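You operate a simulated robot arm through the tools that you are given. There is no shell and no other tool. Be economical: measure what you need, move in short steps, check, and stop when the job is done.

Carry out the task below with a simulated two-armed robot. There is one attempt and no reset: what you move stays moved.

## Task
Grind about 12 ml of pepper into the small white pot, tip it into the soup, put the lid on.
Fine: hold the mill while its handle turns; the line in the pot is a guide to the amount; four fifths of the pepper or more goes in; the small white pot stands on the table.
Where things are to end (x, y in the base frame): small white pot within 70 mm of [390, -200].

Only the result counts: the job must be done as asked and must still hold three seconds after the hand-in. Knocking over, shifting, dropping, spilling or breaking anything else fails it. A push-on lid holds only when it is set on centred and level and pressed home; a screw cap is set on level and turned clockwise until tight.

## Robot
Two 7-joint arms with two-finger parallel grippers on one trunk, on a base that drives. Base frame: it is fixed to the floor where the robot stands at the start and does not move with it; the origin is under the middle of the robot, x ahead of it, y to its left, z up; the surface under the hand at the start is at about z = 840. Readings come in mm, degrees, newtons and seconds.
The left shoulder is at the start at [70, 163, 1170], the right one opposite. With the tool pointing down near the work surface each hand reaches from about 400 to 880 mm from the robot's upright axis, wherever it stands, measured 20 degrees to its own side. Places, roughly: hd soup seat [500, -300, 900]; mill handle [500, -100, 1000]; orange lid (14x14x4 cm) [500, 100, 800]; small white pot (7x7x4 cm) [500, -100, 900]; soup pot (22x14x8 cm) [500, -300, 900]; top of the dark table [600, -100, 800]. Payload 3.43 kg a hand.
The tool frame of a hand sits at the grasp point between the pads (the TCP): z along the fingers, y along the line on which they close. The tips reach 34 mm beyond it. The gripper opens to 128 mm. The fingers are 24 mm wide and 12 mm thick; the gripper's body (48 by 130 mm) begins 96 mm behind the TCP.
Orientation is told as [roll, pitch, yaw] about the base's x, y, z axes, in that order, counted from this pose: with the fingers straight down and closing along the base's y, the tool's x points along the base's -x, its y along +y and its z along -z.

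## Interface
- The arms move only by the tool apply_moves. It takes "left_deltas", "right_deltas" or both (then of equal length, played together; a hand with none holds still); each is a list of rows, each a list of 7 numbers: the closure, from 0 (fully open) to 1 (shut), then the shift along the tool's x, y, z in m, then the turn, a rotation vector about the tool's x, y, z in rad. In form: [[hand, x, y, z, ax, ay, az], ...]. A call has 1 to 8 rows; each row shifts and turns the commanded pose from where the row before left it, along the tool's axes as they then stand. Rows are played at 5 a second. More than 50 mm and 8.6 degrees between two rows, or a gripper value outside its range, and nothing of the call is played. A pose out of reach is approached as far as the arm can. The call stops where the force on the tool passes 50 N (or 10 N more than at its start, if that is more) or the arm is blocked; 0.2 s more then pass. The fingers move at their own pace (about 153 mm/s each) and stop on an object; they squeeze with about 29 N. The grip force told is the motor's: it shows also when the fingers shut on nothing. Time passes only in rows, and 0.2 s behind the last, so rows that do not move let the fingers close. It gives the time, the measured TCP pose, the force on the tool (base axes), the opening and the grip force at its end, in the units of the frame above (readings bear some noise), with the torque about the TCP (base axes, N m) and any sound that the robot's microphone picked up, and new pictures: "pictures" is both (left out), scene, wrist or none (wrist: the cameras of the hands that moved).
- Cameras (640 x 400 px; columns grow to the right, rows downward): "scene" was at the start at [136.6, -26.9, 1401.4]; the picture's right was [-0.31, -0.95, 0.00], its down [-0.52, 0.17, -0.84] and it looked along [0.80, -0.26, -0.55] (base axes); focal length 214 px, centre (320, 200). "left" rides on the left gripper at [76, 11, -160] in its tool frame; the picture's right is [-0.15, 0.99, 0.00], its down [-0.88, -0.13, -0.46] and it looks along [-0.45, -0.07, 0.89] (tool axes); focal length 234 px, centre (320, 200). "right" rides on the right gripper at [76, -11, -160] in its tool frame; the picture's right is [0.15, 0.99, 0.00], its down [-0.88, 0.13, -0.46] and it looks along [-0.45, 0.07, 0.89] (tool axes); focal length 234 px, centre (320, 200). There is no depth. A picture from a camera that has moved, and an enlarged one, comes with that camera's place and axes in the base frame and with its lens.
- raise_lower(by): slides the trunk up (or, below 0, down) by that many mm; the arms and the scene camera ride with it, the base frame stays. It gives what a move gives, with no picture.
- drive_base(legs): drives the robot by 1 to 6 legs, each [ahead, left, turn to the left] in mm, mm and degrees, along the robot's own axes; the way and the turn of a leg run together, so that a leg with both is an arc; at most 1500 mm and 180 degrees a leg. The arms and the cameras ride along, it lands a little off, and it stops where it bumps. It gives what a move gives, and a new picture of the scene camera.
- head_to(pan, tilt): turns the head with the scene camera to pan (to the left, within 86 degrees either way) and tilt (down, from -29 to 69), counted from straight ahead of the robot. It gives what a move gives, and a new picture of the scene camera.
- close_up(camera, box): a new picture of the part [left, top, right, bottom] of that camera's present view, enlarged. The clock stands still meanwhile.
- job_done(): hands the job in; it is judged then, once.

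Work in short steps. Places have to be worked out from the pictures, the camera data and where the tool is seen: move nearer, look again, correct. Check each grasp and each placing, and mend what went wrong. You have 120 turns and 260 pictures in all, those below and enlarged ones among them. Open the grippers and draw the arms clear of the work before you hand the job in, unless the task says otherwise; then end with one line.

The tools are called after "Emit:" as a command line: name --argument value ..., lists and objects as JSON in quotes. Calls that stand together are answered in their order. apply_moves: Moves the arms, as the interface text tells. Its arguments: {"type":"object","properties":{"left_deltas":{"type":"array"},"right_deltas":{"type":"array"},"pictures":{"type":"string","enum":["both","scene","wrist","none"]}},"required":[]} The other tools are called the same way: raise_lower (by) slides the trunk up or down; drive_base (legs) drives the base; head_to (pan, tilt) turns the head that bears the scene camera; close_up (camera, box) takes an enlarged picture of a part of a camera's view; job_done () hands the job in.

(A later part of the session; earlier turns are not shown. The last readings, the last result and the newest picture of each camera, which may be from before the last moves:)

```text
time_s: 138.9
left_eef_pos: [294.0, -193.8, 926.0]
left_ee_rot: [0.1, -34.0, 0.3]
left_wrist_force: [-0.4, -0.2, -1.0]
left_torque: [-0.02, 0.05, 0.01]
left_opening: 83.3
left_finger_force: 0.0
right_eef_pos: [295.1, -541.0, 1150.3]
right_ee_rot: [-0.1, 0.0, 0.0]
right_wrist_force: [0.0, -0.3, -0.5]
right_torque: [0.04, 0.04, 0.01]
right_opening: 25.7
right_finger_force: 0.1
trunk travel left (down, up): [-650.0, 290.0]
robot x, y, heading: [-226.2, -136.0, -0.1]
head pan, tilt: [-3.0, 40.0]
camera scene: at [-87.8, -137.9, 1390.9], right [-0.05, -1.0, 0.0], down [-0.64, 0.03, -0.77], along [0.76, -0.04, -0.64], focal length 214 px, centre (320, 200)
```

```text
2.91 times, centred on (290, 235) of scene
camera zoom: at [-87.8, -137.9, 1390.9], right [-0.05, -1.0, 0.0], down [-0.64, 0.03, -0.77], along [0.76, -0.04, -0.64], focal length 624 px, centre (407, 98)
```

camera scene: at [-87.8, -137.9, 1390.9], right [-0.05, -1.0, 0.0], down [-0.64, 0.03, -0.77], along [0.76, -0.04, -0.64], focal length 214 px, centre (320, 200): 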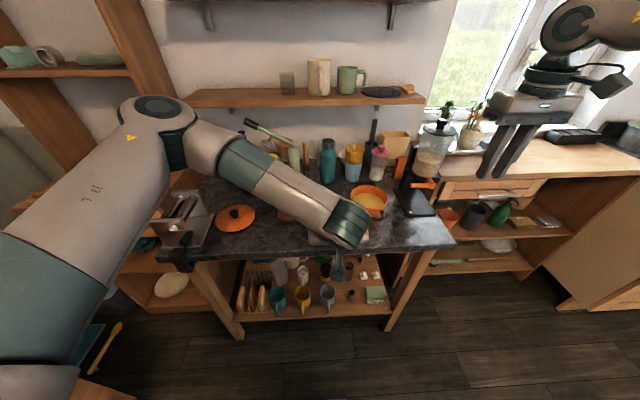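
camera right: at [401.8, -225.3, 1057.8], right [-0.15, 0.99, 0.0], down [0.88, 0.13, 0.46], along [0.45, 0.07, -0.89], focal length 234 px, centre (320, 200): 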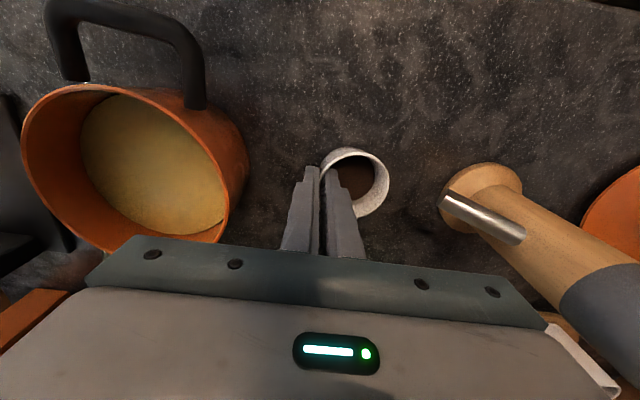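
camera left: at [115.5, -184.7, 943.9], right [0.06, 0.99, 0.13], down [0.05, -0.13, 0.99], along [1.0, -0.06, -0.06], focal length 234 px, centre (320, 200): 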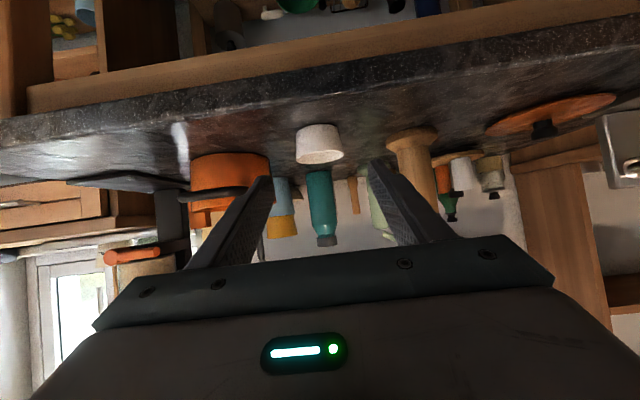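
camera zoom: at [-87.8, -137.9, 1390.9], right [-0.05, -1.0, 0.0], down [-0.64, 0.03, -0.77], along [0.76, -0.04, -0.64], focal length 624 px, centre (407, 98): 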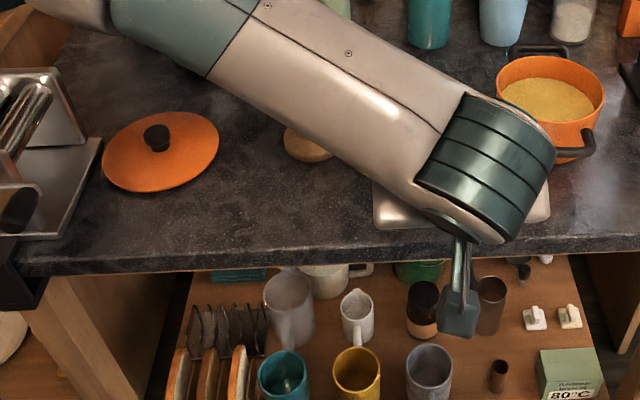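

Raise straight up and finish turning down.

Emit:
apply_moves --left_deltas '[[0.35, -0.0224, 0, -0.0332, 0, 0, 0], [0.35, -0.0224, 0, -0.0332, 0, 0, 0], [0.35, -0.0224, 0, -0.0332, 0, 0, 0], [0.35, -0.0224, 0, -0.0332, 0, 0, 0], [0.35, 0, 0, 0, 0, 0.1485, 0], [0.35, 0, 0, 0, 0, 0.1485, 0], [0.35, 0, 0, 0, 0, 0.1485, 0], [0.35, 0, 0, 0, 0, 0.1485, 0]]' --pictures "none"

Emit:
apply_moves --left_deltas '[[0.35, -0.025, 0.04, 0, 0, 0, 0], [0.35, -0.025, 0.04, 0, 0, 0, 0], [0.35, -0.025, 0.04, 0, 0, 0, 0], [0.35, -0.025, 0.04, 0, 0, 0, 0], [0.35, -0.025, 0.04, 0, 0, 0, 0]]' --right_deltas '[[0.8, -0.02, 0.03, 0, 0, 0, 0], [0.8, -0.02, 0.03, 0, 0, 0, 0], [0.8, 0, 0.03, 0, 0, 0, 0], [0.8, 0, 0, 0, 0, 0, 0], [0.8, 0, 0, 0, 0, 0, 0]]' --pictures "both"

```text
time_s: 140.7
left_eef_pos: [293.3, -193.7, 1085.5]
left_ee_rot: [0.1, 0.1, 0.5]
left_wrist_force: [-0.2, 0.3, -0.8]
left_torque: [-0.03, 0.01, 0.0]
left_opening: 83.1
left_finger_force: 0.1
right_eef_pos: [295.6, -541.4, 1149.7]
right_ee_rot: [-0.1, 0.1, -0.1]
right_wrist_force: [0.6, 0.8, 0.6]
right_torque: [0.02, -0.02, 0.02]
right_opening: 25.6
right_finger_force: 0.1
trunk travel left (down, up): [-650.0, 290.0]
robot x, y, heading: [-225.0, -128.9, -0.2]
head pan, tilt: [-3.0, 40.0]
```

```text
time_s: 141.9
left_eef_pos: [415.9, 7.5, 1084.9]
left_ee_rot: [0.1, -0.1, 0.6]
left_wrist_force: [-0.2, 0.6, 0.3]
left_torque: [-0.02, -0.03, -0.01]
left_opening: 83.3
left_finger_force: 0.0
right_eef_pos: [336.1, -450.8, 1151.1]
right_ee_rot: [-0.1, 0.0, 0.0]
right_wrist_force: [-0.1, 0.5, 0.1]
right_torque: [-0.02, 0.0, 0.03]
right_opening: 25.6
right_finger_force: 0.1
trunk travel left (down, up): [-650.0, 290.0]
robot x, y, heading: [-225.4, -129.6, -0.3]
head pan, tilt: [-3.0, 40.0]
camera scene: at [-88.1, -137.3, 1391.0], right [-0.05, -1.0, 0.0], down [-0.64, 0.03, -0.77], along [0.76, -0.04, -0.64], focal length 214 px, centre (320, 200)
camera right: at [259.1, -461.1, 1310.1], right [-0.15, 0.99, 0.0], down [0.88, 0.13, 0.46], along [0.45, 0.06, -0.89], focal length 234 px, centre (320, 200)
camera left: at [339.8, 17.5, 1245.2], right [0.14, 0.99, 0.0], down [0.88, -0.12, 0.46], along [0.45, -0.06, -0.89], focal length 234 px, centre (320, 200)
```

scene: 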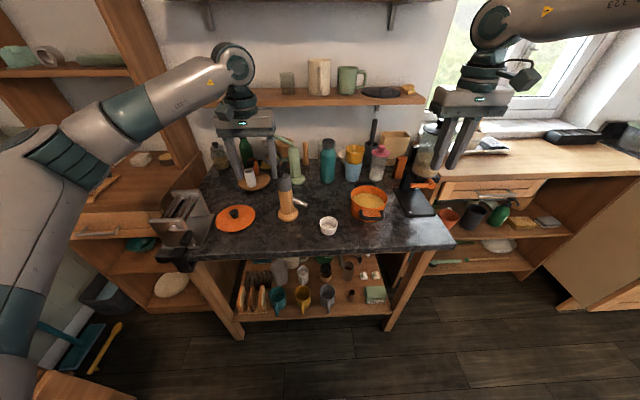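
right: 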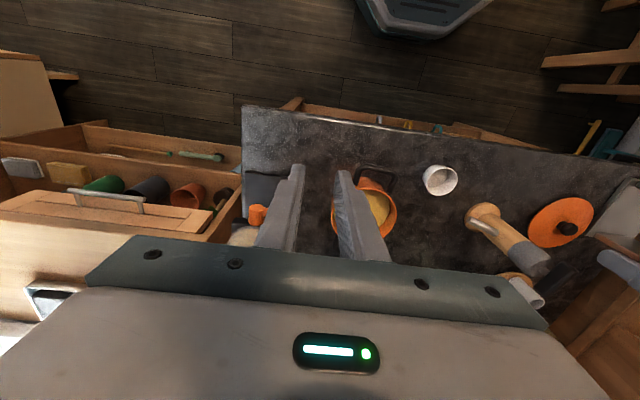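
left: 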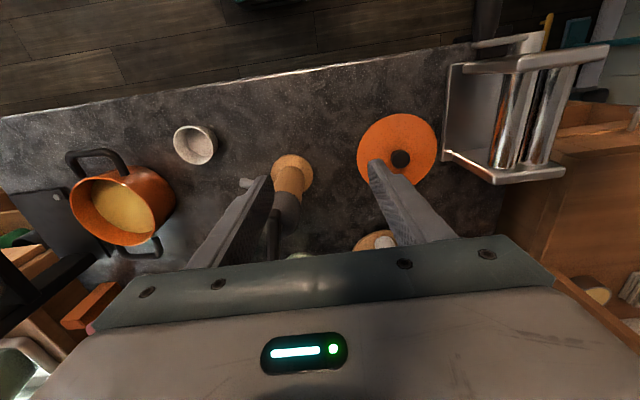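

Check the emptied pot, the soup and the lid closely.

Emit:
close_up --camera "left" --box '[165, 115, 225, 175]'

Emit:
close_up --camera "left" --box '[60, 140, 190, 260]'

Emit:
close_up --camera "left" --box '[350, 105, 450, 195]'

Emit:
close_up --camera "scene" --box '[200, 180, 400, 260]'

```text
6.67 times, centred on (195, 145) of left
camera zoom: at [339.8, 17.5, 1245.2], right [0.14, 0.99, 0.0], down [0.88, -0.12, 0.46], along [0.45, -0.06, -0.89], focal length 1561 px, centre (1153, 567)
```

zoom: 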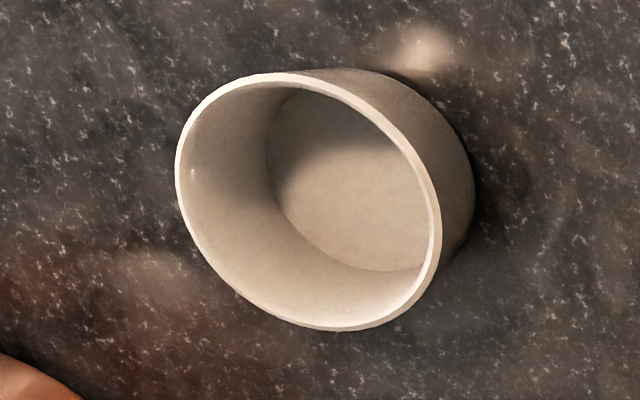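

```text
3.33 times, centred on (125, 200) of left
camera zoom: at [339.8, 17.5, 1245.2], right [0.14, 0.99, 0.0], down [0.88, -0.12, 0.46], along [0.45, -0.06, -0.89], focal length 781 px, centre (970, 200)
```

zoom: 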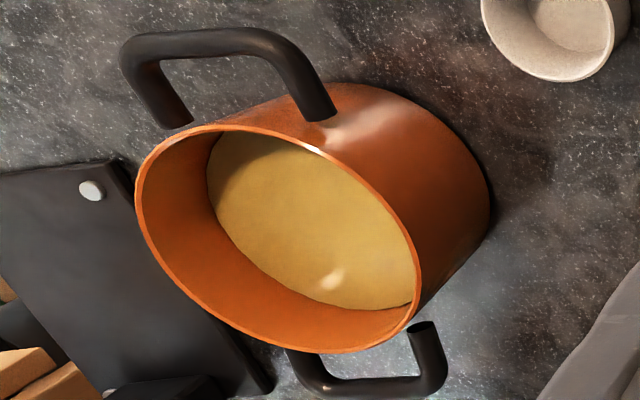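

```text
4.44 times, centred on (400, 150) of left
camera zoom: at [339.8, 17.5, 1245.2], right [0.14, 0.99, 0.0], down [0.88, -0.12, 0.46], along [0.45, -0.06, -0.89], focal length 1041 px, centre (-36, 422)
```

zoom: 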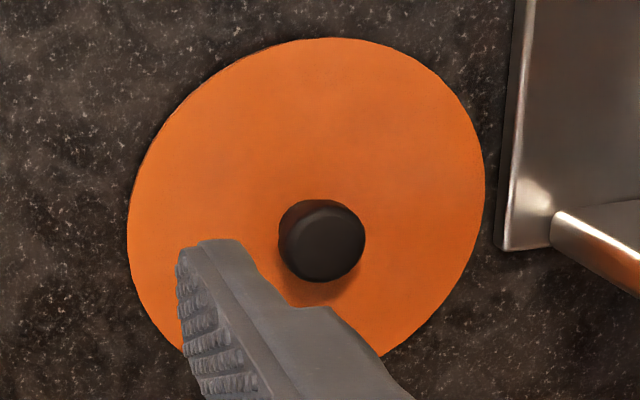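

```text
3.20 times, centred on (300, 220) of scene
camera zoom: at [-88.1, -137.3, 1391.0], right [-0.05, -1.0, 0.0], down [-0.64, 0.03, -0.77], along [0.76, -0.04, -0.64], focal length 686 px, centre (384, 136)
```

zoom: 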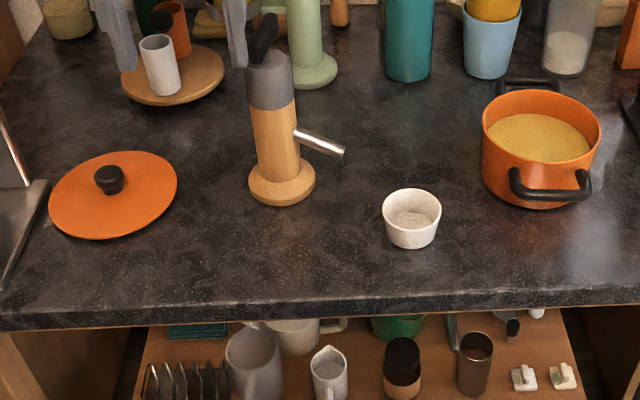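

The pot is empty and the soup received it. I check the empty pot again for the guide line, to judge the amount.

Emit:
close_up --camera "left" --box '[178, 125, 214, 155]'

Emit:
close_up --camera "left" --box '[186, 140, 212, 166]'

```text
13.33 times, centred on (196, 140) of left
camera zoom: at [339.8, 17.5, 1245.2], right [0.14, 0.99, 0.0], down [0.88, -0.12, 0.46], along [0.45, -0.06, -0.89], focal length 3122 px, centre (1973, 1000)
```

zoom: 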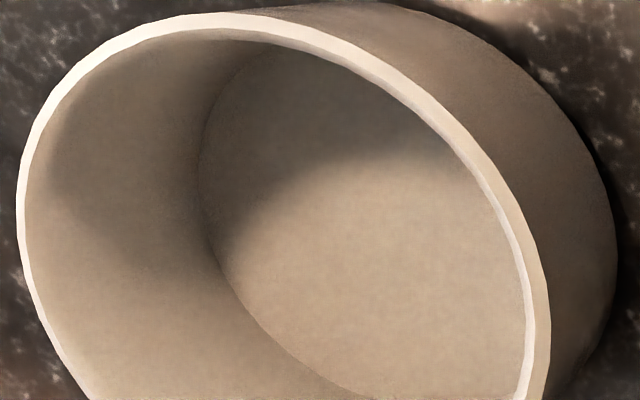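

```text
15.38 times, centred on (199, 153) of left
camera zoom: at [339.8, 17.5, 1245.2], right [0.14, 0.99, 0.0], down [0.88, -0.12, 0.46], along [0.45, -0.06, -0.89], focal length 3603 px, centre (2182, 923)
```

zoom: 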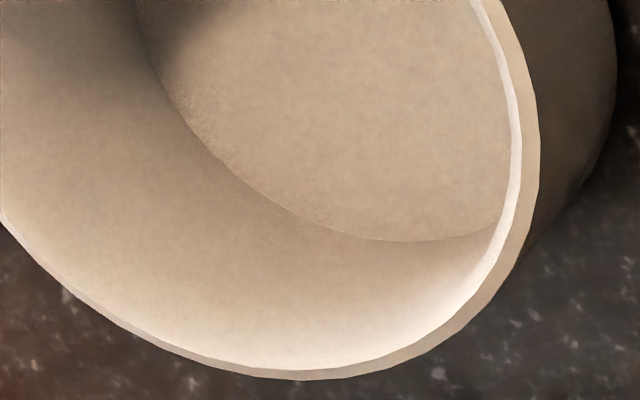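

Re-deriving depths from the left-camera views (level 23.4 mm below rim; floor ≥28.4 mm+first layer) gives ≈11–13 ml, so the amount is right. Now the lid: centre ≈ (466,134). Move the left hand over its knob.

Emit:
apply_moves --left_deltas '[[0.4, -0.0128, 0.0316, 0.031, 0, 0, 0], [0.4, -0.0128, 0.0316, 0.031, 0, 0, 0], [0.4, -0.0128, 0.0316, 0.031, 0, 0, 0], [0.4, -0.0128, 0.0316, 0.031, 0, 0, -0.01], [0.4, 0, 0, 0, 0, 0, 0]]' --pictures "wrist"

Emit:
close_up --camera "scene" --box '[190, 170, 290, 250]'

```text
time_s: 143.1
left_eef_pos: [467.5, 134.1, 964.8]
left_ee_rot: [0.2, -0.1, 1.0]
left_wrist_force: [0.2, -0.3, 0.7]
left_torque: [-0.01, -0.02, 0.01]
left_opening: 76.6
left_finger_force: 0.0
right_eef_pos: [334.8, -453.3, 1150.3]
right_ee_rot: [0.0, 0.0, 0.0]
right_wrist_force: [0.1, 0.4, 0.3]
right_torque: [0.04, -0.01, 0.03]
right_opening: 25.7
right_finger_force: 0.1
trunk travel left (down, up): [-650.0, 290.0]
robot x, y, heading: [-222.0, -134.9, -0.0]
head pan, tilt: [-3.0, 40.0]
camera left: at [390.7, 142.3, 1123.5], right [0.13, 0.99, 0.0], down [0.88, -0.12, 0.46], along [0.45, -0.06, -0.89], focal length 234 px, centre (320, 200)
```

left: 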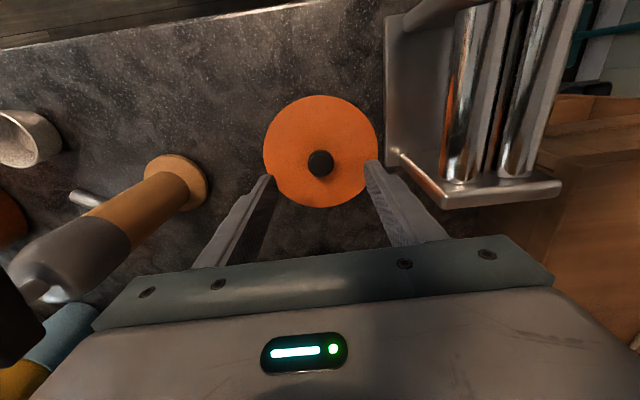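

```text
5.00 times, centred on (240, 210) of scene
camera zoom: at [-88.8, -139.6, 1391.1], right [-0.05, -1.0, 0.0], down [-0.64, 0.04, -0.77], along [0.77, -0.04, -0.64], focal length 1072 px, centre (720, 150)
```

zoom: 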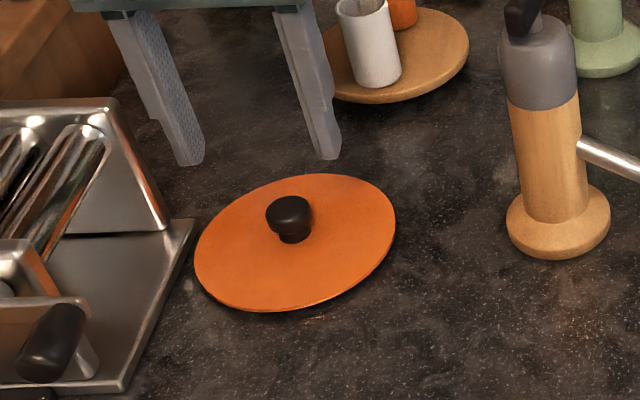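

Knob centre ≈ (465,132.5), top ≈ z 887. Correct, descend to z 893 and close on the knob.

Emit:
apply_moves --left_deltas '[[0.5, 0.0025, -0.0015, 0.02, 0, 0, 0.017], [0.5, 0, 0, 0.02, 0, 0, 0], [0.5, 0, 0, 0.02, 0, 0, 0], [0.5, 0, 0, 0.012, 0, 0, 0], [0.5, 0, 0, 0, 0, 0, 0]]' --pictures "wrist"

Emit:
close_up --camera "scene" --box '[190, 170, 290, 250]'

```text
time_s: 144.3
left_eef_pos: [462.4, 133.6, 890.7]
left_ee_rot: [0.2, -0.1, 0.1]
left_wrist_force: [-0.4, 0.3, -1.4]
left_torque: [0.01, 0.02, -0.01]
left_opening: 63.9
left_finger_force: 0.1
right_eef_pos: [335.4, -451.7, 1148.8]
right_ee_rot: [-0.1, 0.1, -0.1]
right_wrist_force: [-0.4, 0.3, 0.9]
right_torque: [0.01, -0.01, 0.03]
right_opening: 25.7
right_finger_force: 0.1
trunk travel left (down, up): [-650.0, 290.0]
robot x, y, heading: [-228.4, -135.1, -0.1]
head pan, tilt: [-3.0, 40.0]
camera left: at [387.3, 143.2, 1050.2], right [0.14, 0.99, 0.0], down [0.88, -0.13, 0.46], along [0.45, -0.06, -0.89], focal length 234 px, centre (320, 200)
```

left: 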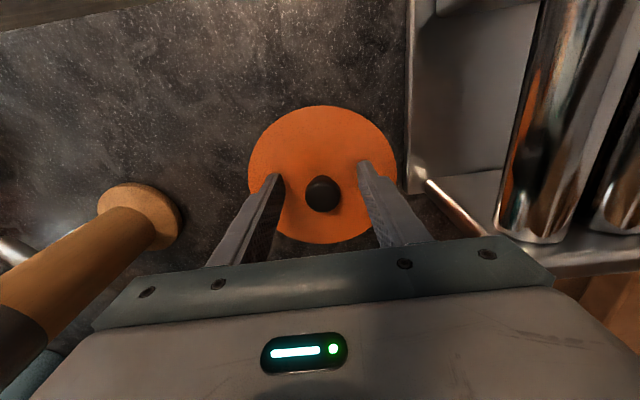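

```text
5.00 times, centred on (240, 210) of scene
camera zoom: at [-88.5, -138.6, 1391.0], right [-0.05, -1.0, 0.0], down [-0.64, 0.03, -0.77], along [0.76, -0.04, -0.64], focal length 1072 px, centre (720, 150)
```

zoom: 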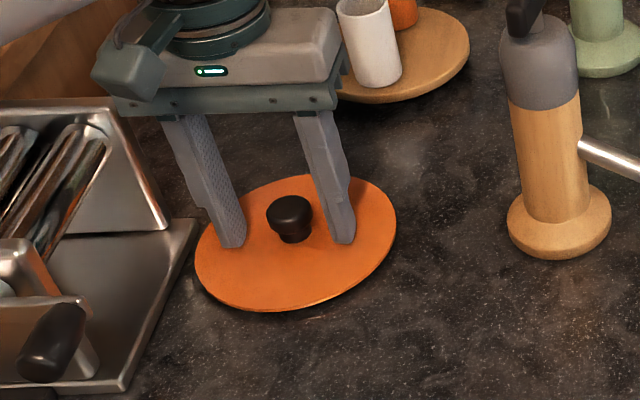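

Well centred. Close on the knob.

Emit:
apply_moves --left_deltas '[[0.6, -0.0025, 0, 0, 0, 0, 0], [0.7, 0, 0, 0, 0, 0, 0], [0.75, 0, 0, 0, 0, 0, 0], [0.85, 0, 0, 0, 0, 0, 0], [0.9, 0, 0, 0, 0, 0, 0], [0.9, 0, 0, 0, 0, 0, 0]]' --pictures "wrist"

```text
time_s: 145.7
left_eef_pos: [465.3, 132.9, 890.3]
left_ee_rot: [0.1, -0.1, 0.2]
left_wrist_force: [-1.0, -0.5, -0.3]
left_torque: [-0.02, 0.0, -0.02]
left_opening: 28.9
left_finger_force: 29.3
right_eef_pos: [336.2, -452.4, 1150.5]
right_ee_rot: [-0.1, 0.0, 0.1]
right_wrist_force: [1.0, 0.1, 0.0]
right_torque: [0.0, 0.03, 0.0]
right_opening: 25.6
right_finger_force: 0.0
trunk travel left (down, up): [-650.0, 290.0]
robot x, y, heading: [-225.0, -133.4, 0.0]
head pan, tilt: [-3.0, 40.0]
camera left: at [390.2, 142.7, 1050.1], right [0.14, 0.99, 0.0], down [0.88, -0.13, 0.46], along [0.45, -0.06, -0.89], focal length 234 px, centre (320, 200)
```

left: 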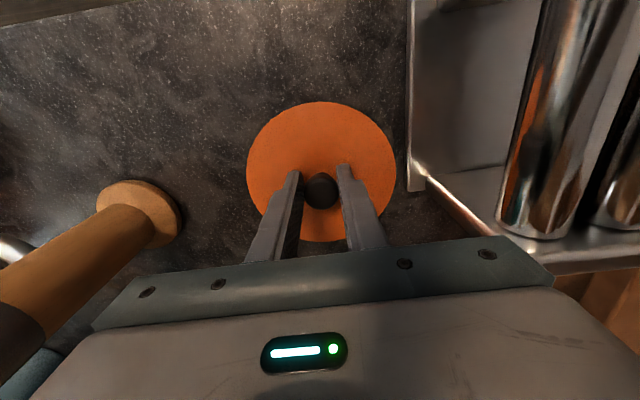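

Knob gripped. Lift the lid 250 mm.

Emit:
apply_moves --left_deltas '[[0.9, 0, 0, -0.01, 0, 0, 0], [0.9, 0, 0, -0.04, 0, 0, 0], [0.9, 0, 0, -0.05, 0, 0, 0], [0.9, 0, 0, -0.05, 0, 0, 0], [0.9, 0, 0, -0.05, 0, 0, 0], [0.9, 0, 0, -0.05, 0, 0, 0]]' --pictures "both"

```text
time_s: 147.1
left_eef_pos: [463.4, 131.4, 1143.5]
left_ee_rot: [0.3, -0.1, 0.1]
left_wrist_force: [0.7, -0.6, -0.6]
left_torque: [-0.03, -0.02, 0.03]
left_opening: 28.8
left_finger_force: 29.2
right_eef_pos: [334.5, -454.5, 1150.6]
right_ee_rot: [0.0, 0.0, -0.1]
right_wrist_force: [0.0, 0.0, -1.1]
right_torque: [0.02, -0.02, 0.0]
right_opening: 25.5
right_finger_force: 0.0
trunk travel left (down, up): [-650.0, 290.0]
robot x, y, heading: [-225.5, -134.8, -0.1]
head pan, tilt: [-3.0, 40.0]
camera scene: at [-89.2, -139.4, 1391.0], right [-0.05, -1.0, 0.0], down [-0.64, 0.03, -0.77], along [0.77, -0.04, -0.64], focal length 214 px, centre (320, 200)
camera left: at [388.2, 141.0, 1302.3], right [0.14, 0.99, 0.0], down [0.88, -0.13, 0.46], along [0.45, -0.06, -0.89], focal length 234 px, centre (320, 200)
```

scene: 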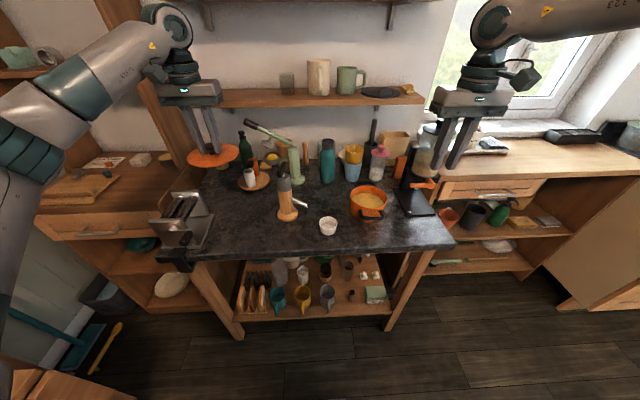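
left: 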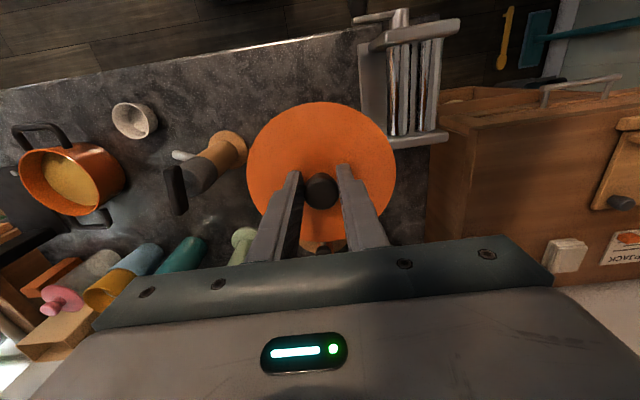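

Drive right with the lid raised.

Emit:
drive_base --legs '[[40, -290, 0]]'

Emit:
apply_moves --left_deltas '[[0.9, 0.003, -0.0462, 0, 0, 0, 0], [0.9, 0.003, -0.0462, 0, 0, 0, 0], [0.9, 0.003, -0.0462, 0, 0, 0, 0], [0.9, 0.003, -0.0462, 0, 0, 0, 0], [0.9, 0, 0, 0, 0, 0, 0]]' --pictures "both"

```text
time_s: 149.1
left_eef_pos: [505.5, -154.1, 1141.9]
left_ee_rot: [0.1, -0.1, 0.1]
left_wrist_force: [0.1, -0.3, -0.8]
left_torque: [0.02, 0.02, -0.02]
left_opening: 29.0
left_finger_force: 28.7
right_eef_pos: [374.2, -738.1, 1151.4]
right_ee_rot: [-0.1, 0.0, -0.1]
right_wrist_force: [0.0, 0.7, -0.8]
right_torque: [-0.03, 0.04, -0.02]
right_opening: 25.7
right_finger_force: 0.1
trunk travel left (down, up): [-650.0, 290.0]
robot x, y, heading: [-183.4, -416.8, -0.1]
head pan, tilt: [-3.0, 40.0]
camera scene: at [-48.5, -424.0, 1391.0], right [-0.05, -1.0, 0.0], down [-0.64, 0.03, -0.77], along [0.76, -0.04, -0.64], focal length 214 px, centre (320, 200)
```

scene: 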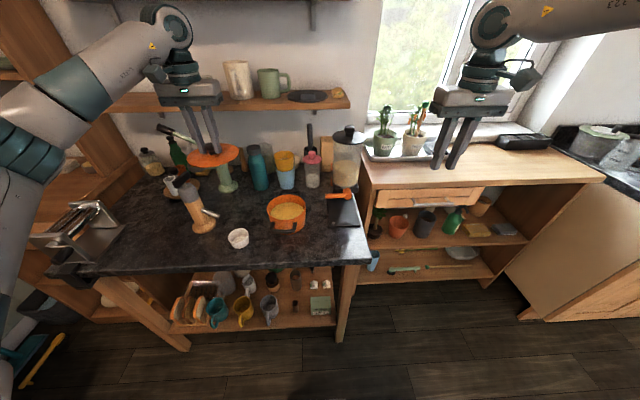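

```text
time_s: 150.3
left_eef_pos: [490.9, -335.0, 1141.4]
left_ee_rot: [0.1, 0.0, 0.1]
left_wrist_force: [0.6, 1.0, -0.5]
left_torque: [-0.06, 0.03, 0.02]
left_opening: 29.0
left_finger_force: 29.1
right_eef_pos: [375.4, -736.0, 1150.2]
right_ee_rot: [-0.1, 0.1, -0.1]
right_wrist_force: [0.1, -0.4, 0.3]
right_torque: [0.03, 0.0, -0.02]
right_opening: 25.9
right_finger_force: 0.1
trunk travel left (down, up): [-650.0, 290.0]
robot x, y, heading: [-188.8, -418.6, -0.1]
head pan, tilt: [-3.0, 40.0]
camera scene: at [-48.5, -423.2, 1391.0], right [-0.05, -1.0, 0.0], down [-0.64, 0.03, -0.77], along [0.76, -0.04, -0.64], focal length 214 px, centre (320, 200)
camera left: at [415.8, -326.6, 1301.8], right [0.14, 0.99, 0.0], down [0.88, -0.13, 0.46], along [0.45, -0.06, -0.89], focal length 234 px, centre (320, 200)
```

scene: 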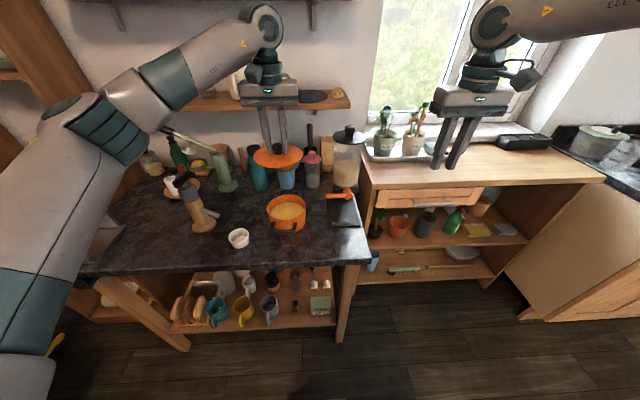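
left: 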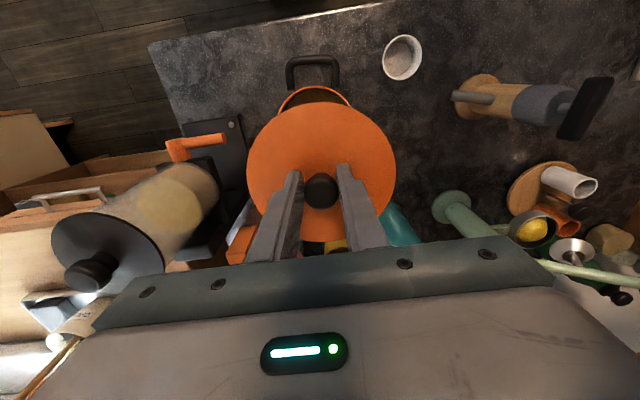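

Zoom for precise positions of soup rim and lid.

Emit:
close_up --camera "scene" --box '[240, 140, 340, 240]'

```text
4.00 times, centred on (290, 190) of scene
camera zoom: at [-48.5, -423.2, 1391.0], right [-0.05, -1.0, 0.0], down [-0.64, 0.03, -0.77], along [0.76, -0.04, -0.64], focal length 858 px, centre (440, 240)
```

zoom: 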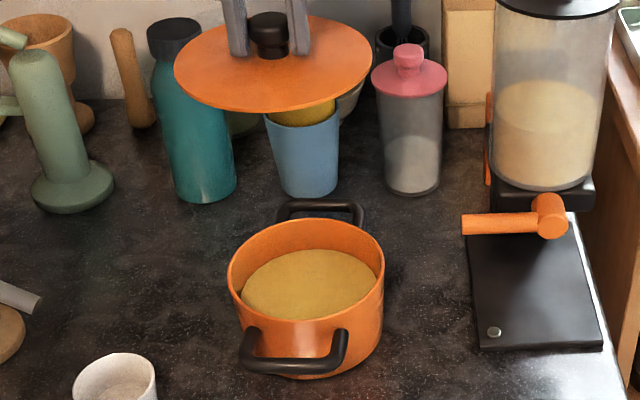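

Soup centre ≈ (502,-338). Lower the lid to ~50 mm above the rim for a finer comparison.

Emit:
apply_moves --left_deltas '[[0.9, -0.002, -0.0006, 0.0375, 0, 0, 0], [0.9, -0.002, -0.0006, 0.0375, 0, 0, 0], [0.9, -0.002, -0.0006, 0.0375, 0, 0, 0], [0.9, -0.001, -0.0006, 0.0375, 0, 0, 0], [0.9, 0, 0, 0, 0, 0, 0]]' --pictures "wrist"

Emit:
close_up --camera "scene" --box '[240, 140, 340, 240]'

```text
time_s: 151.5
left_eef_pos: [500.3, -342.5, 992.2]
left_ee_rot: [0.1, -0.2, 0.0]
left_wrist_force: [0.4, -0.1, -1.2]
left_torque: [-0.03, -0.02, 0.01]
left_opening: 29.0
left_finger_force: 28.9
right_eef_pos: [374.1, -738.2, 1151.1]
right_ee_rot: [-0.1, 0.0, -0.1]
right_wrist_force: [-0.6, -0.1, 0.6]
right_torque: [-0.01, -0.01, 0.01]
right_opening: 25.5
right_finger_force: 0.1
trunk travel left (down, up): [-650.0, 290.0]
robot x, y, heading: [-186.3, -418.1, -0.1]
head pan, tilt: [-3.0, 40.0]
camera left: at [423.8, -332.0, 1151.7], right [0.14, 0.99, 0.0], down [0.88, -0.13, 0.46], along [0.45, -0.06, -0.89], focal length 234 px, centre (320, 200)
```

left: 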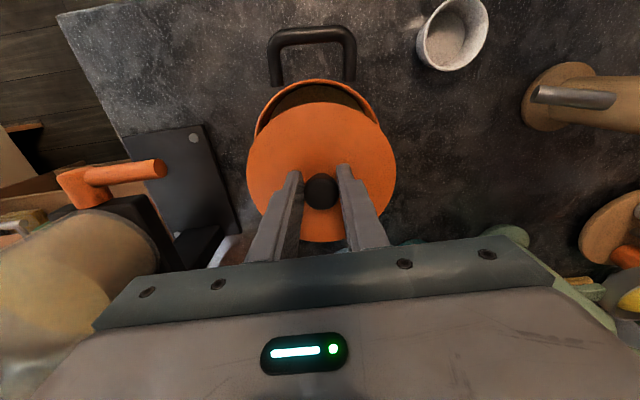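

```text
4.00 times, centred on (290, 190) of scene
camera zoom: at [-49.1, -424.8, 1391.1], right [-0.05, -1.0, 0.0], down [-0.64, 0.03, -0.77], along [0.77, -0.04, -0.64], focal length 858 px, centre (440, 240)
```

zoom: 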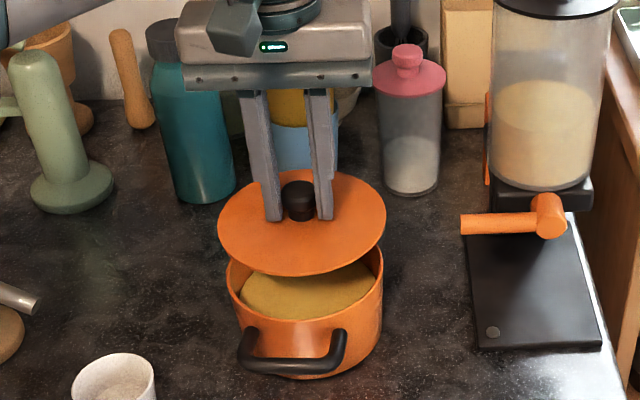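

The wrist view (looking straight down at both front edges) shows the lid ~17 mm too far in +x relative to the pot (rim z≈916). Shift back 17 mm and lower 12 mm, then re-check.

Emit:
apply_moves --left_deltas '[[0.9, 0.0085, 0, 0, 0, 0, 0], [0.9, 0.0085, 0, 0, 0, 0, 0], [0.9, 0, 0, 0.012, 0, 0, 0], [0.9, 0, 0, 0, 0, 0, 0]]' --pictures "wrist"

Emit:
close_up --camera "scene" --box '[245, 160, 335, 240]'

Emit:
close_up --camera "left" --box '[230, 10, 410, 130]'

```text
time_s: 152.5
left_eef_pos: [483.8, -342.0, 978.7]
left_ee_rot: [0.1, -0.1, 0.1]
left_wrist_force: [-0.5, 0.0, -1.6]
left_torque: [0.02, -0.02, 0.03]
left_opening: 28.8
left_finger_force: 28.8
right_eef_pos: [374.8, -737.7, 1149.9]
right_ee_rot: [-0.1, -0.1, -0.1]
right_wrist_force: [1.0, 0.5, -0.6]
right_torque: [0.01, -0.05, 0.03]
right_opening: 25.9
right_finger_force: 0.1
trunk travel left (down, up): [-650.0, 290.0]
robot x, y, heading: [-182.0, -417.5, 0.1]
head pan, tilt: [-3.0, 40.0]
camera left: at [407.0, -331.8, 1139.0], right [0.14, 0.99, 0.0], down [0.88, -0.13, 0.46], along [0.45, -0.06, -0.89], focal length 234 px, centre (320, 200)
```

left: 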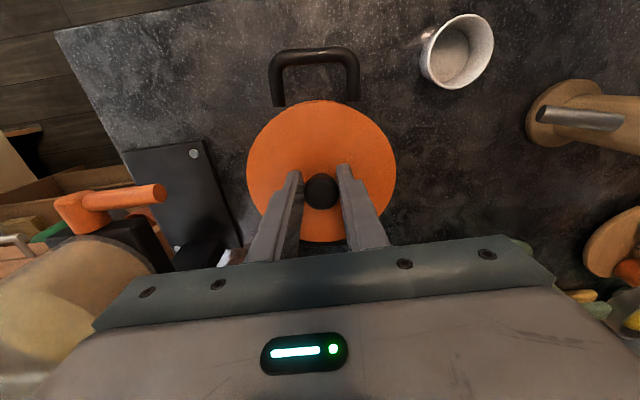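

```text
5.00 times, centred on (290, 200) of scene
camera zoom: at [-48.8, -424.7, 1391.1], right [-0.05, -1.0, 0.0], down [-0.64, 0.03, -0.77], along [0.76, -0.04, -0.64], focal length 1072 px, centre (470, 200)
```

zoom: 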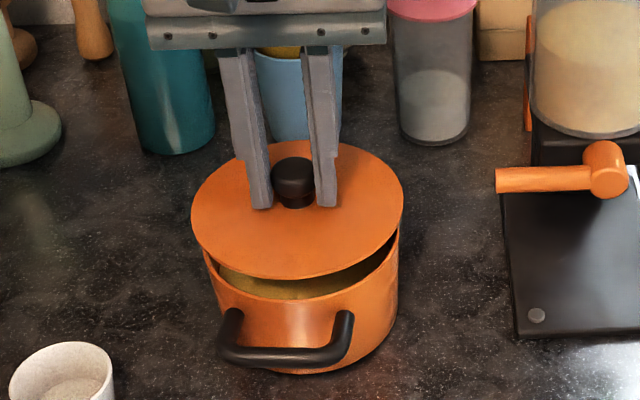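

```text
3.33 times, centred on (320, 70) of left
camera zoom: at [407.0, -331.8, 1139.0], right [0.14, 0.99, 0.0], down [0.88, -0.13, 0.46], along [0.45, -0.06, -0.89], focal length 781 px, centre (320, 633)
```

zoom: 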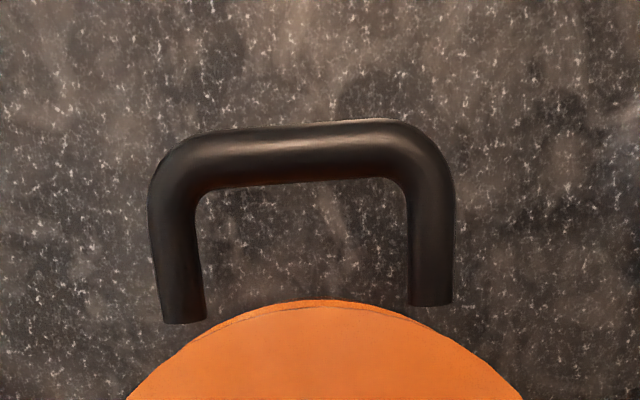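

Wrist view: centres agree within ~2 mm. Lower 9 mm more and check again from both cameras.

Emit:
apply_moves --left_deltas '[[0.9, 0.001, 0, 0.005, 0, 0, 0], [0.9, 0, 0, 0.004, 0, 0, 0], [0.9, 0, 0, 0, 0, 0, 0]]' --pictures "none"

Emit:
close_up --camera "scene" --box '[255, 170, 325, 232]'

Emit:
close_up --camera "left" --box '[240, 60, 400, 160]'

```text
time_s: 153.3
left_eef_pos: [481.6, -341.6, 968.6]
left_ee_rot: [0.2, -0.1, 0.1]
left_wrist_force: [-0.1, 0.2, -0.5]
left_torque: [-0.02, -0.01, 0.01]
left_opening: 29.0
left_finger_force: 28.8
right_eef_pos: [375.4, -738.7, 1150.9]
right_ee_rot: [-0.1, -0.1, -0.2]
right_wrist_force: [0.0, -1.0, 0.4]
right_torque: [-0.02, -0.01, 0.02]
right_opening: 25.7
right_finger_force: 0.1
trunk travel left (down, up): [-650.0, 290.0]
robot x, y, heading: [-186.4, -419.1, -0.4]
head pan, tilt: [-3.0, 40.0]
```

```text
6.45 times, centred on (290, 201) of scene
camera zoom: at [-48.4, -424.7, 1391.0], right [-0.05, -1.0, 0.0], down [-0.64, 0.03, -0.77], along [0.76, -0.04, -0.64], focal length 1384 px, centre (514, 194)
```

zoom: 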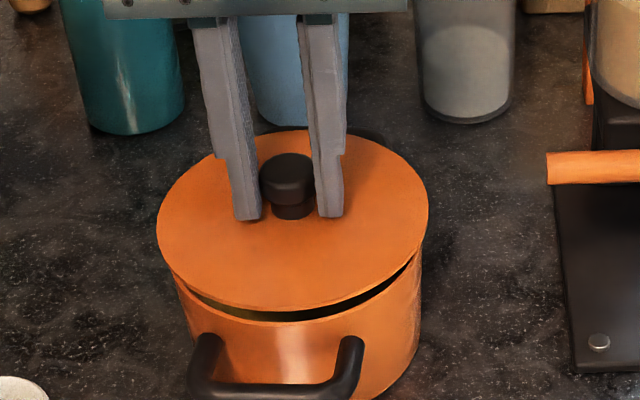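

```text
4.00 times, centred on (320, 110) of left
camera zoom: at [406.5, -332.0, 1129.7], right [0.14, 0.99, 0.0], down [0.88, -0.13, 0.46], along [0.45, -0.06, -0.89], focal length 937 px, centre (320, 560)
```

zoom: 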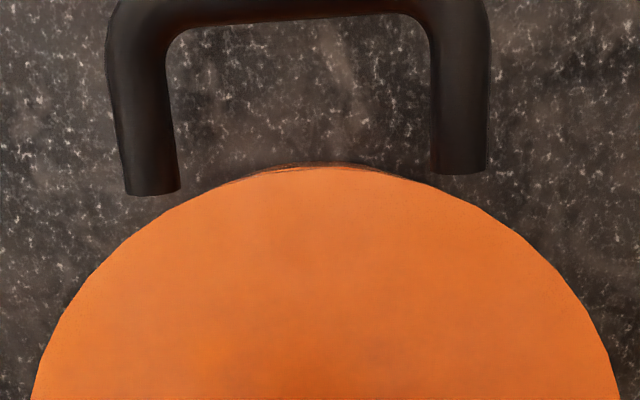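

The lid is still ~4.5 mm too far in +x by both cameras. Correct and lower 3 mm, then view.

Emit:
apply_moves --left_deltas '[[0.9, 0.0045, -0.0007, 0, 0, 0, 0], [0.9, 0, 0, 0.003, 0, 0, 0], [0.9, 0, 0, 0, 0, 0, 0]]' --pictures "none"

Emit:
close_up --camera "scene" --box '[255, 170, 325, 232]'

Emit:
close_up --camera "left" --box '[240, 60, 400, 160]'

```text
time_s: 154.1
left_eef_pos: [477.9, -342.5, 967.5]
left_ee_rot: [0.1, -0.1, 0.1]
left_wrist_force: [0.5, 0.1, -0.9]
left_torque: [0.04, 0.03, 0.0]
left_opening: 28.9
left_finger_force: 28.8
right_eef_pos: [375.3, -737.2, 1150.1]
right_ee_rot: [-0.1, 0.0, -0.1]
right_wrist_force: [1.1, -0.8, 0.2]
right_torque: [-0.03, 0.0, -0.01]
right_opening: 25.7
right_finger_force: 0.1
trunk travel left (down, up): [-650.0, 290.0]
robot x, y, heading: [-184.3, -419.4, 0.1]
head pan, tilt: [-3.0, 40.0]
```

```text
6.45 times, centred on (290, 201) of scene
camera zoom: at [-48.5, -424.7, 1391.0], right [-0.05, -1.0, 0.0], down [-0.64, 0.03, -0.77], along [0.76, -0.04, -0.64], focal length 1384 px, centre (514, 194)
```

zoom: 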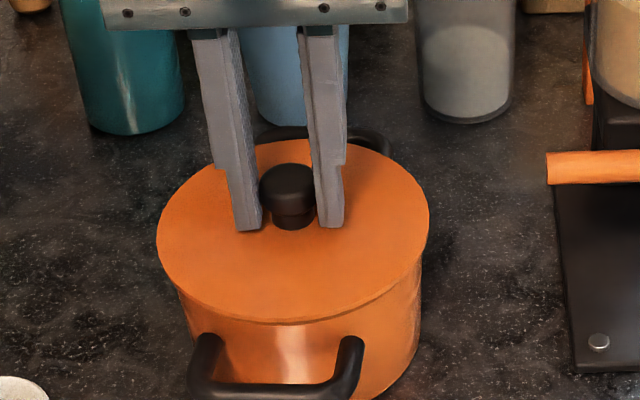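

```text
4.00 times, centred on (320, 110) of left
camera zoom: at [401.8, -332.2, 1126.9], right [0.14, 0.99, 0.0], down [0.88, -0.13, 0.46], along [0.45, -0.06, -0.89], focal length 937 px, centre (320, 560)
```

zoom: 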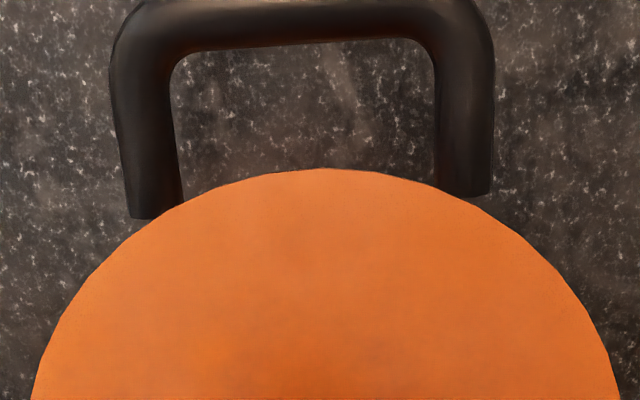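

Now concentric in both views. Lower in 2 mm steps until contact.

Emit:
apply_moves --left_deltas '[[0.9, 0, 0, 0.002, 0, 0, 0], [0.9, 0, 0, 0.002, 0, 0, 0], [0.9, 0, 0, 0.002, 0, 0, 0], [0.9, 0, 0, 0, 0, 0, 0]]' --pictures "none"

Emit:
close_up --camera "scene" --box '[255, 170, 325, 232]'

```text
time_s: 155.1
left_eef_pos: [479.1, -342.9, 960.9]
left_ee_rot: [0.1, -0.1, 0.1]
left_wrist_force: [0.4, -0.4, -0.8]
left_torque: [-0.03, 0.0, 0.0]
left_opening: 28.8
left_finger_force: 29.7
right_eef_pos: [374.3, -738.4, 1149.8]
right_ee_rot: [-0.1, 0.0, -0.1]
right_wrist_force: [-0.8, -0.4, -0.3]
right_torque: [0.0, 0.0, -0.01]
right_opening: 25.3
right_finger_force: 0.1
trunk travel left (down, up): [-650.0, 290.0]
robot x, y, heading: [-184.0, -422.5, -0.2]
head pan, tilt: [-3.0, 40.0]
```

```text
6.45 times, centred on (290, 201) of scene
camera zoom: at [-48.5, -424.7, 1391.0], right [-0.05, -1.0, 0.0], down [-0.64, 0.03, -0.77], along [0.76, -0.04, -0.64], focal length 1384 px, centre (514, 194)
```

zoom: 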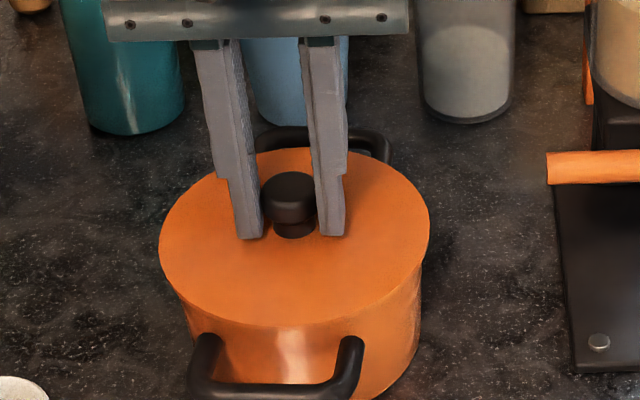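

No contact yet; continue.

Emit:
apply_moves --left_deltas '[[0.9, 0, 0, 0.002, 0, 0, 0], [0.9, 0, 0, 0.002, 0, 0, 0], [0.9, 0, 0, 0.002, 0, 0, 0], [0.9, 0, 0, 0, 0, 0, 0]]' --pictures "none"

Emit:
close_up --camera "scene" --box '[255, 170, 325, 232]'

Emit:
close_up --camera "left" --box '[240, 60, 400, 160]'

```text
time_s: 156.1
left_eef_pos: [477.9, -342.0, 955.5]
left_ee_rot: [0.1, -0.1, 0.1]
left_wrist_force: [5.8, -0.1, 16.9]
left_torque: [0.0, -0.34, -0.02]
left_opening: 29.1
left_finger_force: 28.9
right_eef_pos: [372.8, -737.4, 1151.3]
right_ee_rot: [-0.1, -0.2, -0.2]
right_wrist_force: [-1.1, 0.3, -0.1]
right_torque: [-0.01, 0.01, 0.01]
right_opening: 25.7
right_finger_force: 0.0
trunk travel left (down, up): [-650.0, 290.0]
robot x, y, heading: [-188.0, -419.3, -0.2]
head pan, tilt: [-3.0, 40.0]
```

```text
6.45 times, centred on (290, 201) of scene
camera zoom: at [-49.9, -425.1, 1391.3], right [-0.05, -1.0, 0.0], down [-0.64, 0.03, -0.77], along [0.77, -0.04, -0.64], focal length 1384 px, centre (514, 194)
```

zoom: 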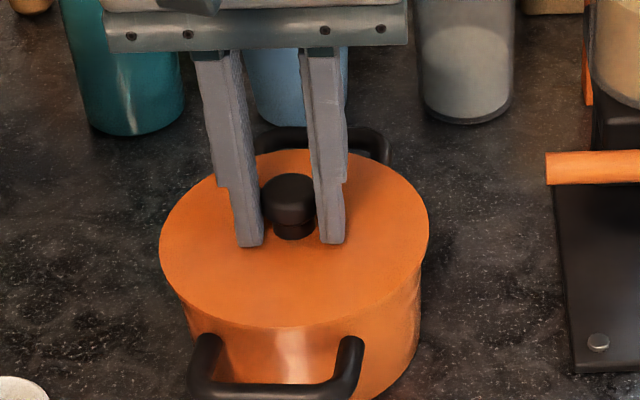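

```text
4.00 times, centred on (320, 110) of left
camera zoom: at [401.3, -331.8, 1115.9], right [0.14, 0.99, 0.0], down [0.88, -0.13, 0.46], along [0.45, -0.06, -0.89], focal length 937 px, centre (320, 560)
```

zoom: 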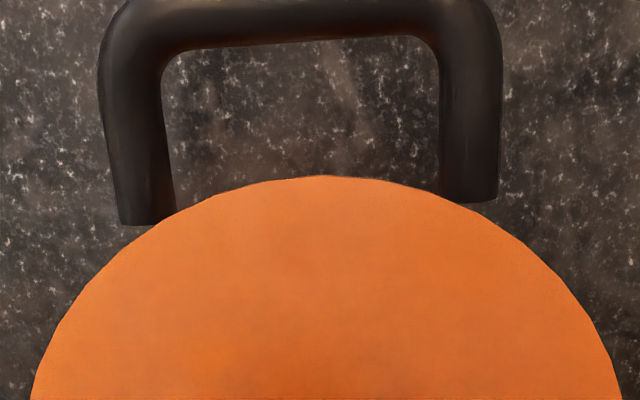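

Contact: 17 N up, 6 N in +x — the lid's plug wants ~1.5 mm +x. Ease up, shift, and press.

Emit:
apply_moves --left_deltas '[[0.9, 0, 0, -0.002, 0, 0, 0], [0.9, -0.002, 0, 0, 0, 0, 0], [0.9, 0, 0, 0.002, 0, 0, 0], [0.9, 0, 0, 0.001, 0, 0, 0], [0.9, 0, 0, 0, 0, 0, 0]]' --pictures "none"

```text
time_s: 157.3
left_eef_pos: [477.4, -341.7, 956.0]
left_ee_rot: [0.1, -0.1, 0.0]
left_wrist_force: [-8.9, -2.7, 12.2]
left_torque: [-0.03, 0.35, -0.09]
left_opening: 28.8
left_finger_force: 29.4
right_eef_pos: [371.9, -738.7, 1151.1]
right_ee_rot: [-0.1, -0.1, -0.1]
right_wrist_force: [0.5, -0.1, 0.4]
right_torque: [0.0, 0.01, 0.01]
right_opening: 25.7
right_finger_force: 0.1
trunk travel left (down, up): [-650.0, 290.0]
robot x, y, heading: [-187.5, -423.5, -0.2]
head pan, tilt: [-3.0, 40.0]
```

Over-corrected by ~1.2 mm: shift back, then press down until the force limit.

Emit:
apply_moves --left_deltas '[[0.9, 0.0012, -0.0004, 0, 0, 0, 0], [0.9, 0, 0, 0.0015, 0, 0, 0], [0.9, 0, 0, 0.0015, 0, 0, 0], [0.9, 0, 0, 0.0015, 0, 0, 0], [0.9, 0, 0, 0.0015, 0, 0, 0]]' --pictures "none"

Emit:
close_up --camera "scene" --box '[255, 170, 325, 232]'

```text
time_s: 158.5
left_eef_pos: [478.2, -342.5, 955.0]
left_ee_rot: [-0.1, -0.7, 0.0]
left_wrist_force: [-11.4, 1.7, 20.7]
left_torque: [0.29, 0.86, 0.06]
left_opening: 28.8
left_finger_force: 29.5
right_eef_pos: [372.3, -736.8, 1149.9]
right_ee_rot: [-0.1, -0.1, 0.0]
right_wrist_force: [-0.5, 0.9, -0.6]
right_torque: [-0.03, 0.05, 0.02]
right_opening: 25.8
right_finger_force: 0.0
trunk travel left (down, up): [-650.0, 290.0]
robot x, y, heading: [-187.1, -418.8, -0.0]
head pan, tilt: [-3.0, 40.0]
stopped in row 5 (left hand): the force on the tool passed its limit at 51 N (the readings are from after the stop); the commanded pose is now the measured one
```

```text
6.45 times, centred on (290, 201) of scene
camera zoom: at [-50.9, -424.3, 1390.8], right [-0.05, -1.0, 0.0], down [-0.64, 0.03, -0.77], along [0.77, -0.04, -0.64], focal length 1384 px, centre (514, 194)
```

zoom: 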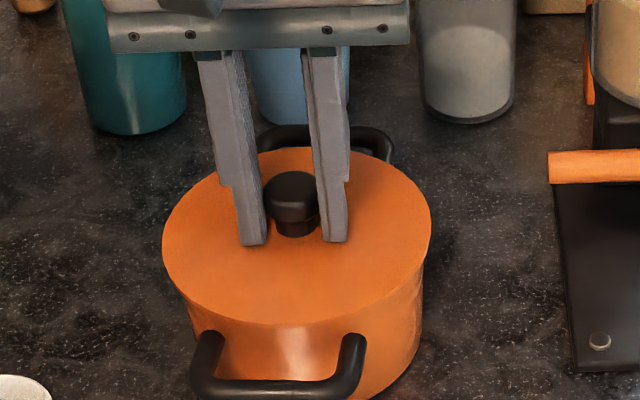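

Pressed to 51 N. Release, rise a little, and inspect how the lid sits.

Emit:
apply_moves --left_deltas '[[0.8, 0, 0, 0, 0, 0, 0], [0.6, 0, 0, 0, 0, 0, 0], [0.6, 0, 0, 0, 0, 0, 0], [0.6, 0, 0, -0.03, 0, 0, 0], [0.6, 0, 0, -0.04, 0, 0, 0], [0.6, 0, 0, -0.04, 0, 0, 0]]' --pictures "wrist"

Emit:
close_up --camera "scene" --box '[255, 170, 325, 232]'

```text
time_s: 159.9
left_eef_pos: [480.0, -342.3, 1061.3]
left_ee_rot: [0.0, -0.5, 0.2]
left_wrist_force: [-0.2, 0.0, -0.2]
left_torque: [-0.02, 0.01, 0.01]
left_opening: 51.0
left_finger_force: 0.1
right_eef_pos: [375.0, -738.9, 1149.5]
right_ee_rot: [-0.2, 0.0, 0.0]
right_wrist_force: [0.4, 0.9, 0.5]
right_torque: [0.01, 0.01, -0.02]
right_opening: 25.9
right_finger_force: 0.1
trunk travel left (down, up): [-650.0, 290.0]
robot x, y, heading: [-185.9, -418.4, 0.2]
head pan, tilt: [-3.0, 40.0]
camera left: at [403.1, -331.8, 1220.4], right [0.14, 0.99, 0.0], down [0.88, -0.13, 0.46], along [0.46, -0.06, -0.89], focal length 234 px, centre (320, 200)
```

left: 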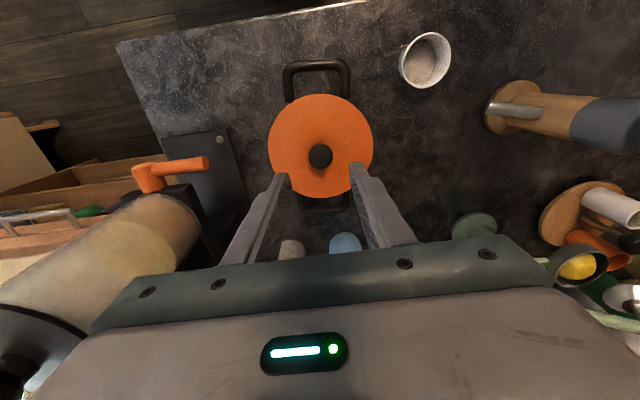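

```text
6.45 times, centred on (290, 201) of scene
camera zoom: at [-48.4, -424.9, 1390.9], right [-0.05, -1.0, 0.0], down [-0.64, 0.03, -0.77], along [0.76, -0.04, -0.64], focal length 1384 px, centre (514, 194)
```

zoom: 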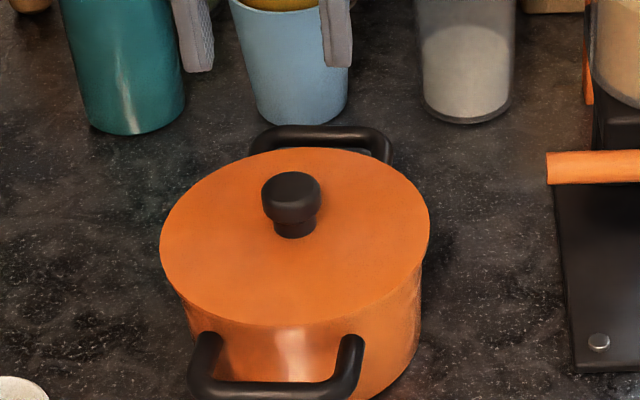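

It sits level. Press once more, centred: closed fingertips straight down on the knob.

Emit:
apply_moves --left_deltas '[[1, -0.004, 0.0015, 0, 0, 0.009, 0], [1, 0, 0, 0.035, 0, 0, 0], [1, 0, 0, 0.033, 0, 0, 0], [1, 0, 0, 0.002, 0, 0, 0], [1, 0, 0, 0.003, 0, 0, 0], [1, 0, 0, 0.003, 0, 0, 0], [1, 0, 0, 0.003, 0, 0, 0], [1, 0, 0, 0.003, 0, 0, 0]]' --pictures "none"

```text
time_s: 161.7
left_eef_pos: [483.9, -339.4, 983.3]
left_ee_rot: [0.0, -0.1, 0.2]
left_wrist_force: [0.4, 0.5, 4.1]
left_torque: [0.04, -0.01, 0.01]
left_opening: 0.0
left_finger_force: 29.2
right_eef_pos: [375.3, -738.5, 1150.4]
right_ee_rot: [-0.1, 0.0, -0.1]
right_wrist_force: [0.2, -0.2, 0.1]
right_torque: [-0.01, 0.0, -0.02]
right_opening: 25.3
right_finger_force: 0.0
trunk travel left (down, up): [-650.0, 290.0]
robot x, y, heading: [-186.3, -421.8, -0.1]
head pan, tilt: [-3.0, 40.0]
```

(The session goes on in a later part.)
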